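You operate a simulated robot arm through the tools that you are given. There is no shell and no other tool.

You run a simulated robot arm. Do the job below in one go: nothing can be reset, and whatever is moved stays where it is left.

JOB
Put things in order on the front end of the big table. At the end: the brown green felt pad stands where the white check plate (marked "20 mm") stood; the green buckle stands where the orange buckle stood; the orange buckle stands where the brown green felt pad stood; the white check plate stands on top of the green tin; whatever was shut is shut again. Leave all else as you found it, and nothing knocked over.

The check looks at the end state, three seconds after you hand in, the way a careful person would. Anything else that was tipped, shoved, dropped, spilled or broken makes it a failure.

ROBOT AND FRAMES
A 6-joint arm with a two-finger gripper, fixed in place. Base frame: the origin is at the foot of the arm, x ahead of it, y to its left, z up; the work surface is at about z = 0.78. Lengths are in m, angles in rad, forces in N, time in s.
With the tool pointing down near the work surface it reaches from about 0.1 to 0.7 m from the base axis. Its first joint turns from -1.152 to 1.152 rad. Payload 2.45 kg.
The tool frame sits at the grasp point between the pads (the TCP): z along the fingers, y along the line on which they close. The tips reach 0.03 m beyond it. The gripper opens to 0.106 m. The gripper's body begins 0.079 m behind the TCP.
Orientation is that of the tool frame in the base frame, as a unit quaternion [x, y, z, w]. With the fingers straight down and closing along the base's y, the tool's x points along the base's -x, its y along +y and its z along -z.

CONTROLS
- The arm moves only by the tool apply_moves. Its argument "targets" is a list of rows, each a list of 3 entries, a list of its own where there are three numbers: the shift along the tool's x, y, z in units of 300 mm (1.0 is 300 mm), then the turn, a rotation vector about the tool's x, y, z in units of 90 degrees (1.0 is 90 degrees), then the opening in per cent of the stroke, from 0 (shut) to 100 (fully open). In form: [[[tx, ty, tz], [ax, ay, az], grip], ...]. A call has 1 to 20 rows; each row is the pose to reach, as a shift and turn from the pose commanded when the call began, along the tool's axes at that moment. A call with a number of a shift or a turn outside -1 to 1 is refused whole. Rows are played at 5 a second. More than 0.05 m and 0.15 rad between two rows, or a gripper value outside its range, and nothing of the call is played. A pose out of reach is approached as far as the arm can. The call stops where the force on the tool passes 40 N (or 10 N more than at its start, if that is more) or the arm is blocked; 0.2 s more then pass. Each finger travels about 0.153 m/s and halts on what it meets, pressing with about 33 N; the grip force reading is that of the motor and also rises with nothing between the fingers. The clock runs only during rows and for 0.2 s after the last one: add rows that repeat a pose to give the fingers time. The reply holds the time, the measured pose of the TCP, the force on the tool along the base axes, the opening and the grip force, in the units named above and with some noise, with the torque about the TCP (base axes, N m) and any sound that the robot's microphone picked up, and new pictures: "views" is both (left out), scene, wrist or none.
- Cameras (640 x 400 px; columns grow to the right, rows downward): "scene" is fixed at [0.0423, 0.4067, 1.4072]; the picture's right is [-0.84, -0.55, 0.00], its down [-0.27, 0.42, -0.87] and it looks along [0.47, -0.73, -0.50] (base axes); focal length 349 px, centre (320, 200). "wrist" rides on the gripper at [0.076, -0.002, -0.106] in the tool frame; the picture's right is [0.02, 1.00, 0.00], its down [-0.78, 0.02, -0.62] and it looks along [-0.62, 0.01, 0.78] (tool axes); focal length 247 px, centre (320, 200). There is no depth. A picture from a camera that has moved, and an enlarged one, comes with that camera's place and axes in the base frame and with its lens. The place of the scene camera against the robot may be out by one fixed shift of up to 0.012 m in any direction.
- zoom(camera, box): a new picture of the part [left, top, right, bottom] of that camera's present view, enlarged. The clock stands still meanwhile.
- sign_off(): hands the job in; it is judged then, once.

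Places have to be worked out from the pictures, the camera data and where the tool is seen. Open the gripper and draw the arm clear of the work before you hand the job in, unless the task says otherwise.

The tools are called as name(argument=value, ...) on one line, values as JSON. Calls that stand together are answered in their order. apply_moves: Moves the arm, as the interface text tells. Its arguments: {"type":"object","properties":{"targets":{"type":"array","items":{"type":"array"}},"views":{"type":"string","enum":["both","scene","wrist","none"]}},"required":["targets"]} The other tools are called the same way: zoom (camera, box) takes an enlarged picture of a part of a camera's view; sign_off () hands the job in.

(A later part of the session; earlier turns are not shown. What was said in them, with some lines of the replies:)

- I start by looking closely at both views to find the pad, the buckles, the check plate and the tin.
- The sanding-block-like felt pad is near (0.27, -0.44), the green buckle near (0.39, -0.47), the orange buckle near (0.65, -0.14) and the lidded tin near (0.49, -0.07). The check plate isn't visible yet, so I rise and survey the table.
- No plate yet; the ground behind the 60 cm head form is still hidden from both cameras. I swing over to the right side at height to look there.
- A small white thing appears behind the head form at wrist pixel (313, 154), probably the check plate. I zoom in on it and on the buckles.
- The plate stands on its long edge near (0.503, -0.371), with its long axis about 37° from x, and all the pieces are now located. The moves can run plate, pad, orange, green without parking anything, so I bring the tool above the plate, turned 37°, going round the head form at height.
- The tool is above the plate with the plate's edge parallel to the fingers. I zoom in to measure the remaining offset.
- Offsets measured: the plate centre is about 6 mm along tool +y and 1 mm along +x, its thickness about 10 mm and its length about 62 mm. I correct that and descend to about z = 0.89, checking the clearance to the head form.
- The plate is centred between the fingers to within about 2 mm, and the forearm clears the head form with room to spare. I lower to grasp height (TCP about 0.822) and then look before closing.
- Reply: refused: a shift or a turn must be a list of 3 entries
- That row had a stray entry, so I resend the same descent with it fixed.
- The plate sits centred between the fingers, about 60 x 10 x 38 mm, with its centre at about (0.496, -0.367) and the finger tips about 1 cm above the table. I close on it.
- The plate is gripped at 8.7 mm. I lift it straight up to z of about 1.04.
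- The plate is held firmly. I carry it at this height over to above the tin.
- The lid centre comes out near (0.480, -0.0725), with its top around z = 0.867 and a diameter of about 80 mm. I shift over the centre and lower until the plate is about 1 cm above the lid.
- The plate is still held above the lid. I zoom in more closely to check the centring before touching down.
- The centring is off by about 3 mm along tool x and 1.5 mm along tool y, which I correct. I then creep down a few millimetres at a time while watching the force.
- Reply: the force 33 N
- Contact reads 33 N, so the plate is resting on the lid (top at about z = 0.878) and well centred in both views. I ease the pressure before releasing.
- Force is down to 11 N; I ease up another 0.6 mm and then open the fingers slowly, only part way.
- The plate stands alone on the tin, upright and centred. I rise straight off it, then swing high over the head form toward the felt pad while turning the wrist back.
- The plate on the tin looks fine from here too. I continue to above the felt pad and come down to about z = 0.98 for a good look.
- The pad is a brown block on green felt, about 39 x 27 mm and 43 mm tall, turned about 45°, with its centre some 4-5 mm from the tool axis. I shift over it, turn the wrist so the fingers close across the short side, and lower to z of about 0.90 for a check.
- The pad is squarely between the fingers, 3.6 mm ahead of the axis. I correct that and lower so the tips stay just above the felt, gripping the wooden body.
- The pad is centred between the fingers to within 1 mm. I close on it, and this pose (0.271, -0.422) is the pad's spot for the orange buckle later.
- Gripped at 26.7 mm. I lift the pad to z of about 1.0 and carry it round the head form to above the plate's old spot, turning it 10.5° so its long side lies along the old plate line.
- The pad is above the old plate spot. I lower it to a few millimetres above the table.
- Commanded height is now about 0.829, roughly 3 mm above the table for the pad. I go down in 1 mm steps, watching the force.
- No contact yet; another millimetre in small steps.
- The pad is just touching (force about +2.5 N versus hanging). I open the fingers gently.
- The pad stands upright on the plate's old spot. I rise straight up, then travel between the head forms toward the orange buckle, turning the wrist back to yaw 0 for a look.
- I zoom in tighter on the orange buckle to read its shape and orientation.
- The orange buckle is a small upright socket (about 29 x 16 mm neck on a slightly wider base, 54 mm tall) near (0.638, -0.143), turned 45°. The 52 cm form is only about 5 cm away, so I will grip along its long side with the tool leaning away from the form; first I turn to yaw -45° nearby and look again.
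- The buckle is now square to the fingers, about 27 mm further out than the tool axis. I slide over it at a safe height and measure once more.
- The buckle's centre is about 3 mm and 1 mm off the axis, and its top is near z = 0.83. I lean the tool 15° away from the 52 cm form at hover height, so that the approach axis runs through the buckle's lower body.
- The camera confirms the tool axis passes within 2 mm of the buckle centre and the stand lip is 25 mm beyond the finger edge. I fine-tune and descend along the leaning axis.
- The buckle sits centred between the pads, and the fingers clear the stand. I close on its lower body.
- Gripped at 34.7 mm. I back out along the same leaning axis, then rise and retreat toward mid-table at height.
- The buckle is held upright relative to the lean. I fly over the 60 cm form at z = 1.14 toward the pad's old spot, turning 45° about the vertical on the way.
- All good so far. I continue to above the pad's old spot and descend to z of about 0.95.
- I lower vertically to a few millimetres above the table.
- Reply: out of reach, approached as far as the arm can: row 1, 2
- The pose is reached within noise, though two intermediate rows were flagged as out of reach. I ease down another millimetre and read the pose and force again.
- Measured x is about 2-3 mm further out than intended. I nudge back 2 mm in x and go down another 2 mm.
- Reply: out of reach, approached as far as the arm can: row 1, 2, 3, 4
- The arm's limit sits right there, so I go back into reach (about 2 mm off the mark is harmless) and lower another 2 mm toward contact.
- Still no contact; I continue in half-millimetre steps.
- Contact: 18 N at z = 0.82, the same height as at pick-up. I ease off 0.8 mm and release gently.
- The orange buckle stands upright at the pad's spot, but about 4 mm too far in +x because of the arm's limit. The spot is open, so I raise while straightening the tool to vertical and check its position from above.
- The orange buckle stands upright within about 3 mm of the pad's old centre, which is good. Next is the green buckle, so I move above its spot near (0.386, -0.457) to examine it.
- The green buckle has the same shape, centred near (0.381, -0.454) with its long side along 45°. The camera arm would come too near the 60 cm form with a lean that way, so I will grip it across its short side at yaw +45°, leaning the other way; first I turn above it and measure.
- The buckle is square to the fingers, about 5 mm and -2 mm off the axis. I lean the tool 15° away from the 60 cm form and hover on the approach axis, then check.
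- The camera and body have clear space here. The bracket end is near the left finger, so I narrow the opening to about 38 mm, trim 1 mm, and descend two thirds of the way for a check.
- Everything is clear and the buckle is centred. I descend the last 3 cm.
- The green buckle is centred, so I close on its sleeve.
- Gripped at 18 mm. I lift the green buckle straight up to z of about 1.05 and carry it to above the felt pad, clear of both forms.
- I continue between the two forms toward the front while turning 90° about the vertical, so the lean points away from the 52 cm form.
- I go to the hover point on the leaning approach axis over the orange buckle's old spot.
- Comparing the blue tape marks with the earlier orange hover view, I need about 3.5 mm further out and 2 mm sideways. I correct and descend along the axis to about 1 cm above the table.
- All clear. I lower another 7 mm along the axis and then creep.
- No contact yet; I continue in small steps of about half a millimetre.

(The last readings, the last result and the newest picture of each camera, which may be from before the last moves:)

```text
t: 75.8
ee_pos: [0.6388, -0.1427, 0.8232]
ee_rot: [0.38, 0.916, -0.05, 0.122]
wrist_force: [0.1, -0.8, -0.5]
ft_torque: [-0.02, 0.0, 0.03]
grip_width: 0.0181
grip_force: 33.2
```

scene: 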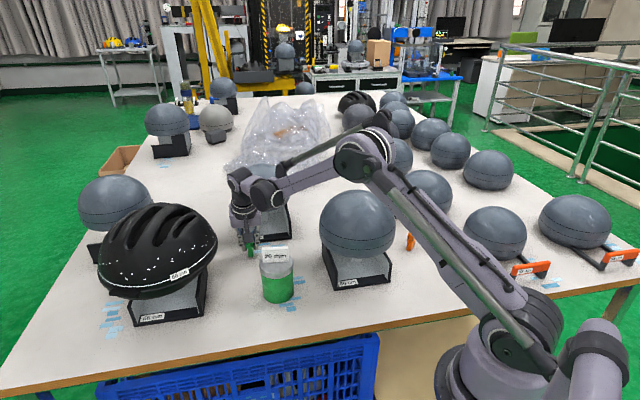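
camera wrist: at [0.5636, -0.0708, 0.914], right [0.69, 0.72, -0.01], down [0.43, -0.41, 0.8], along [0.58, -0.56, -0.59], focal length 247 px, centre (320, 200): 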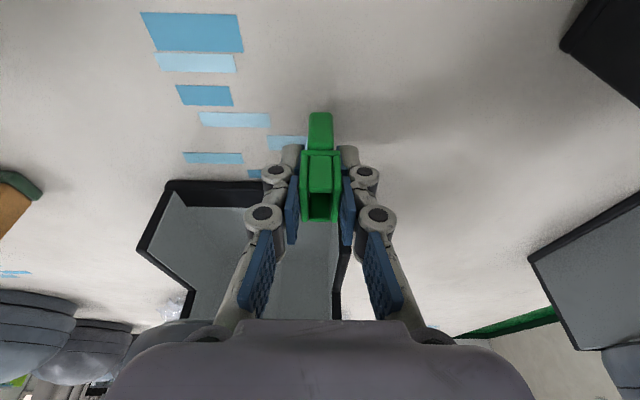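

Still free (the weight reading remains), so one more millimetre in fine steps.

apply_moves(targets=[[[0, 0, 0.0017], [0, 0, 0], 0], [[0, 0, 0.0033], [0, 0, 0], 0], [[0, 0, 0.0033], [0, 0, 0], 0]], views="none")

```text
t: 76.6
ee_pos: [0.6378, -0.1431, 0.8224]
ee_rot: [0.379, 0.916, -0.051, 0.121]
wrist_force: [-1.1, 0.8, 2.8]
ft_torque: [0.02, 0.07, -0.04]
grip_width: 0.0182
grip_force: 33.2
```

Contact begins (about +3 N). I release gently to a 38 mm opening.

apply_moves(targets=[[[0, 0, 0], [0, 0, 0], 18], [[0, 0, 0], [0, 0, 0], 22], [[0, 0, 0], [0, 0, 0], 30], [[0, 0, 0], [0, 0, 0], 38], [[0, 0, 0], [0, 0, 0], 38]])

zoom(camera="wrist", box=[220, 80, 420, 240])

zoom(camera="scene", box=[220, 190, 300, 270])

```text
t: 77.8
ee_pos: [0.638, -0.1424, 0.8216]
ee_rot: [0.379, 0.916, -0.05, 0.121]
wrist_force: [0.2, 1.2, -0.3]
ft_torque: [0.0, -0.03, 0.0]
grip_width: 0.0403
grip_force: 0.3
camera wrist: at [0.5647, -0.073, 0.9046], right [0.69, 0.72, -0.01], down [0.43, -0.41, 0.8], along [0.58, -0.56, -0.59], focal length 247 px, centre (320, 200)
```

scene: 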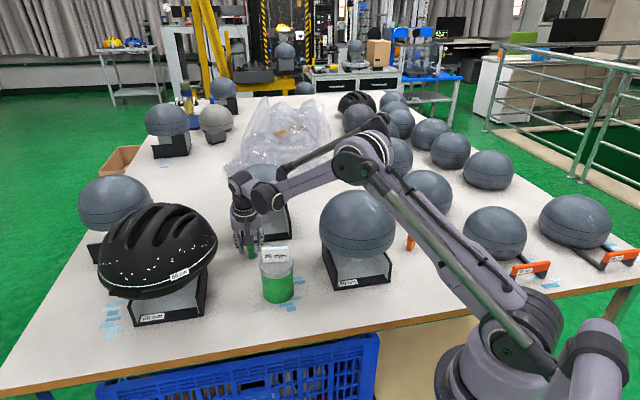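
wrist: 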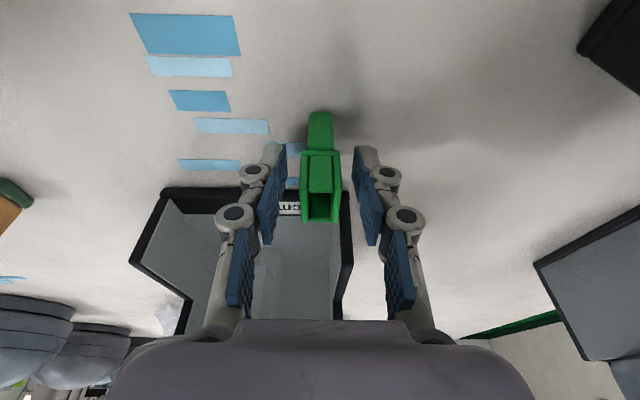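

```text
2.50 times, centred on (320, 160) of wrist
camera zoom: at [0.5647, -0.073, 0.9046], right [0.69, 0.72, -0.01], down [0.43, -0.41, 0.8], along [0.58, -0.56, -0.59], focal length 617 px, centre (320, 300)
```

zoom: 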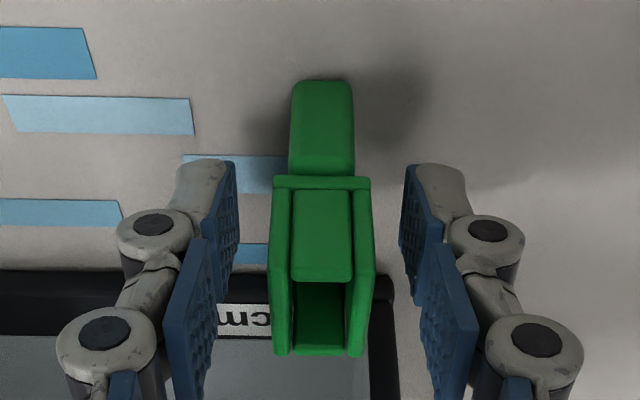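

```text
5.00 times, centred on (260, 230) of scene
camera zoom: at [0.0423, 0.4067, 1.4072], right [-0.84, -0.55, 0.0], down [-0.27, 0.42, -0.87], along [0.47, -0.73, -0.5], focal length 1744 px, centre (620, 50)
```

zoom: 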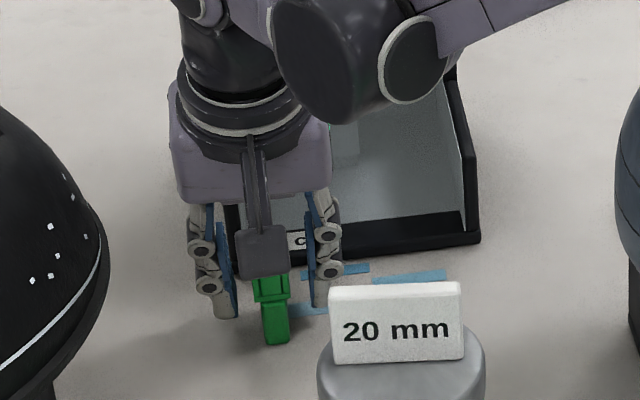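

The green buckle stands upright, within about 2 mm of where the orange one stood. I back out along the leaning axis and rise away.

apply_moves(targets=[[[0, 0, -0.05], [0, 0, 0], 38], [[0, 0, -0.13], [0, 0, 0], 38], [[0, 0, -0.215], [0, 0, 0], 38], [[0, 0, -0.3], [0, 0, 0], 38], [[0.0189, -0.0437, -0.4116], [0, 0, 0], 45], [[0.0379, -0.0873, -0.5231], [0, 0, 0], 60], [[0.0568, -0.131, -0.6347], [0, 0, 0], 80], [[0.0841, -0.1703, -0.7455], [0, 0, 0], 100], [[0.1113, -0.2097, -0.8562], [0, 0, 0], 100], [[0.1386, -0.249, -0.967], [0, 0, 0], 100], [[0.1386, -0.249, -0.967], [0, 0, 0], 100]])

zoom(camera="scene", box=[220, 210, 320, 310])

zoom(camera="wrist", box=[180, 0, 460, 180])

```text
t: 80.2
ee_pos: [0.5054, -0.1146, 1.0923]
ee_rot: [0.379, 0.916, -0.05, 0.121]
wrist_force: [-0.1, 0.5, 0.0]
ft_torque: [-0.02, -0.05, 0.03]
grip_width: 0.1061
grip_force: 0.1
camera wrist: at [0.4314, -0.0448, 1.1742], right [0.69, 0.72, -0.01], down [0.43, -0.41, 0.8], along [0.58, -0.56, -0.59], focal length 247 px, centre (320, 200)
```

scene: 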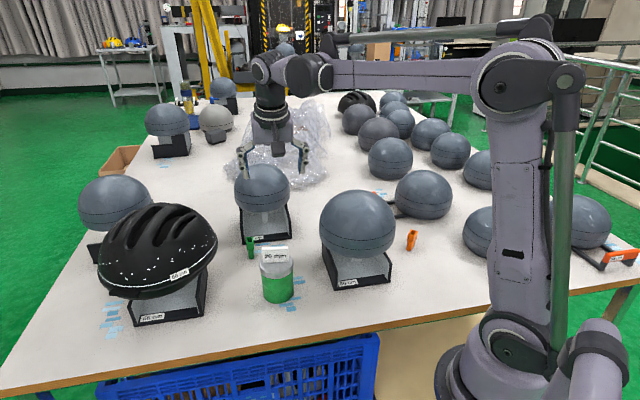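
wrist: 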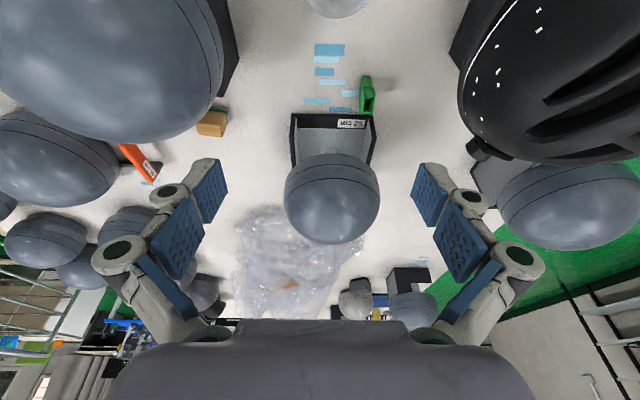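

```text
4.00 times, centred on (270, 260) of scene
camera zoom: at [0.0423, 0.4067, 1.4072], right [-0.84, -0.55, 0.0], down [-0.27, 0.42, -0.87], along [0.47, -0.73, -0.5], focal length 1395 px, centre (520, -40)
```

zoom: 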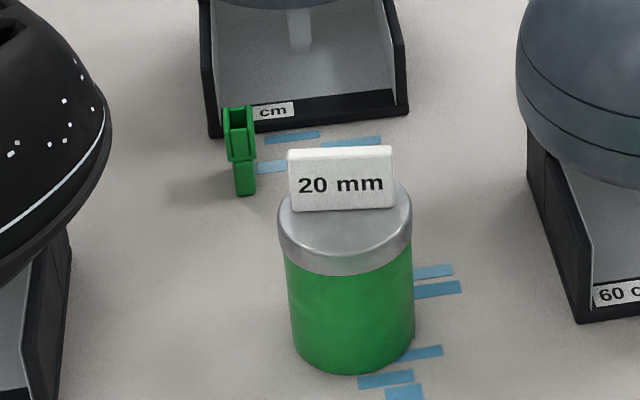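

```text
2.22 times, centred on (320, 90) of wrist
camera zoom: at [0.4314, -0.0448, 1.1742], right [0.69, 0.72, -0.01], down [0.43, -0.41, 0.8], along [0.58, -0.56, -0.59], focal length 549 px, centre (320, 444)
```

zoom: 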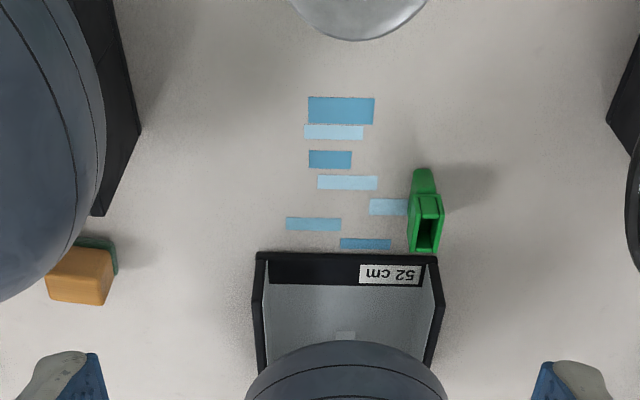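

All four pieces look right and the tin hasn't moved. I straighten the wrist and draw the arm back and up, then do a final check of everything.

apply_moves(targets=[[[0.0556, -0.0501, -0.0658], [-0.0082, 0.0198, -0.0621], 100], [[0.1112, -0.1002, -0.1316], [-0.0164, 0.0395, -0.1243], 100], [[0.1667, -0.1503, -0.1974], [-0.0245, 0.0593, -0.1864], 100], [[0.2223, -0.2004, -0.2632], [-0.0327, 0.079, -0.2485], 100], [[0.2779, -0.2504, -0.3289], [-0.0409, 0.0988, -0.3106], 100], [[0.3335, -0.3005, -0.3947], [-0.0491, 0.1185, -0.3728], 100], [[0.389, -0.3506, -0.4605], [-0.0572, 0.1383, -0.4349], 100], [[0.4446, -0.4007, -0.5263], [-0.0654, 0.158, -0.497], 100], [[0.4446, -0.4007, -0.5263], [-0.0654, 0.158, -0.497], 100]])

zoom(camera="scene", box=[230, 180, 450, 320])

zoom(camera="scene", box=[385, 215, 435, 260])

zoom(camera="wrist", box=[80, 0, 420, 240])

```text
t: 82.2
ee_pos: [0.3, -0.0789, 1.2097]
ee_rot: [-0.001, 1.0, 0.0, 0.001]
wrist_force: [0.2, 0.3, -0.1]
ft_torque: [0.01, -0.03, -0.01]
grip_width: 0.1061
grip_force: 0.1
camera wrist: at [0.222, -0.0814, 1.3153], right [-0.02, 1.0, 0.0], down [0.78, 0.02, 0.62], along [0.62, 0.01, -0.78], focal length 247 px, centre (320, 200)
```

scene: 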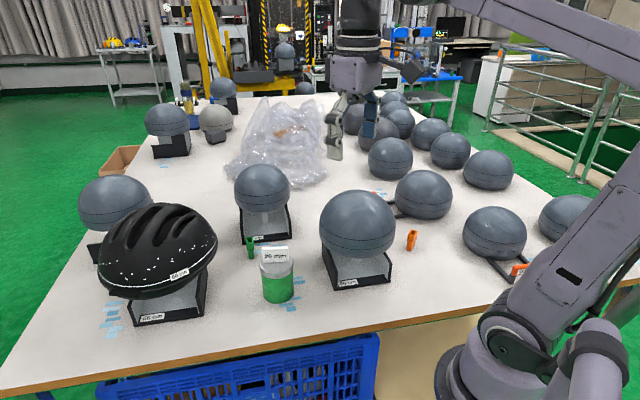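
wrist: 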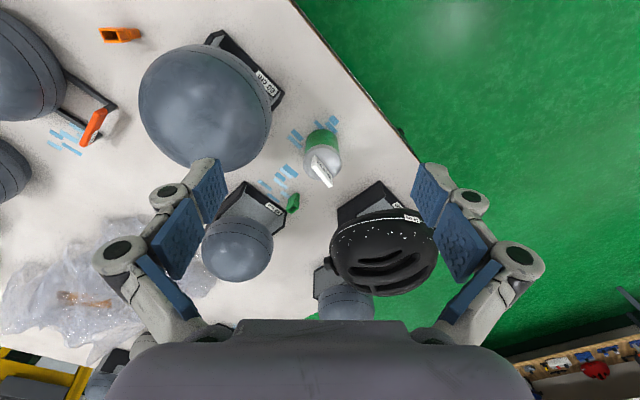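

```text
2.86 times, centred on (340, 250) of scene
camera zoom: at [0.0423, 0.4067, 1.4072], right [-0.84, -0.55, 0.0], down [-0.27, 0.42, -0.87], along [0.47, -0.73, -0.5], focal length 997 px, centre (263, 57)
```

zoom: 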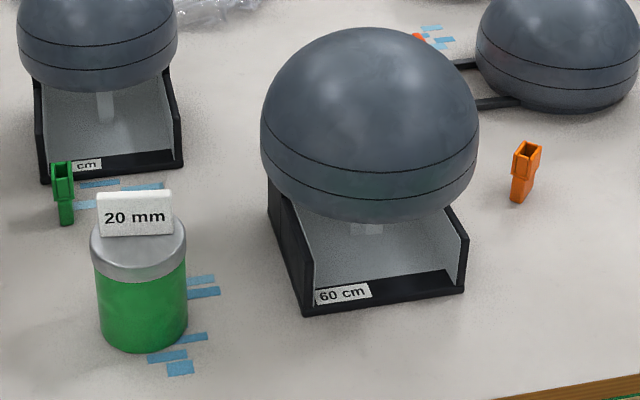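

```text
8.89 times, centred on (410, 238) of scene
camera zoom: at [0.0423, 0.4067, 1.4072], right [-0.84, -0.55, 0.0], down [-0.27, 0.42, -0.87], along [0.47, -0.73, -0.5], focal length 3101 px, centre (-480, -133)
```

zoom: 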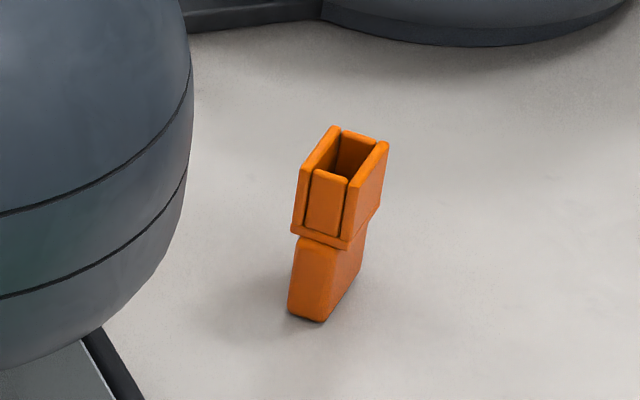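

```text
1.67 times, centred on (250, 120) of wrist
camera zoom: at [0.222, -0.0814, 1.3153], right [-0.02, 1.0, 0.0], down [0.78, 0.02, 0.62], along [0.62, 0.01, -0.78], focal length 412 px, centre (437, 333)
```

zoom: 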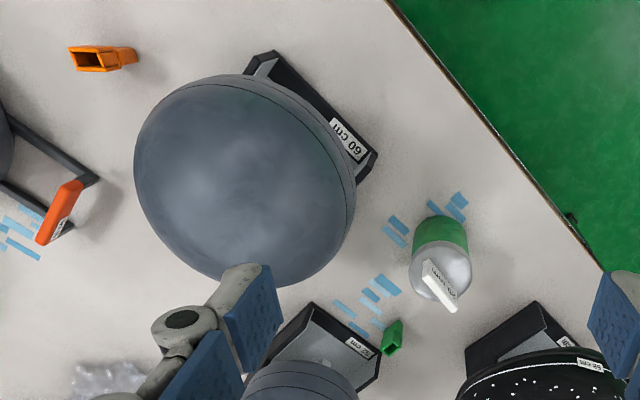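

The final check shows the plate standing on the shut tin, the pad on the plate's old spot, the orange buckle on the pad's spot and the green buckle on the orange one's. Nothing else was moved. The gripper is open and the arm is clear, so I hand in.

sign_off()

```text
The job is handed in.
```

I finished the job and handed it in, but I haven't seen the check's result. Everything stood as asked in the last pictures:

- **White check plate (20 mm):** it stands upright and centred on the green tin. The tin's lid stayed shut throughout and the tin did not move.
- **Brown green felt pad:** it stands on the plate's old spot, turned so its long side lies along the plate's old line. I last saw it upright while placing the final piece; the 60 cm head form hides it from the fixed camera.
- **Orange buckle:** it stands where the pad stood, about 3–6 mm off the pad's old centre because the arm was at its reach limit there.
- **Green buckle:** it stands where the orange one stood, within about 2 mm. It faces about 90° from how the orange buckle faced.

I saw no sign that anything else was moved or tipped. The gripper is open and the arm is raised clear of the table.
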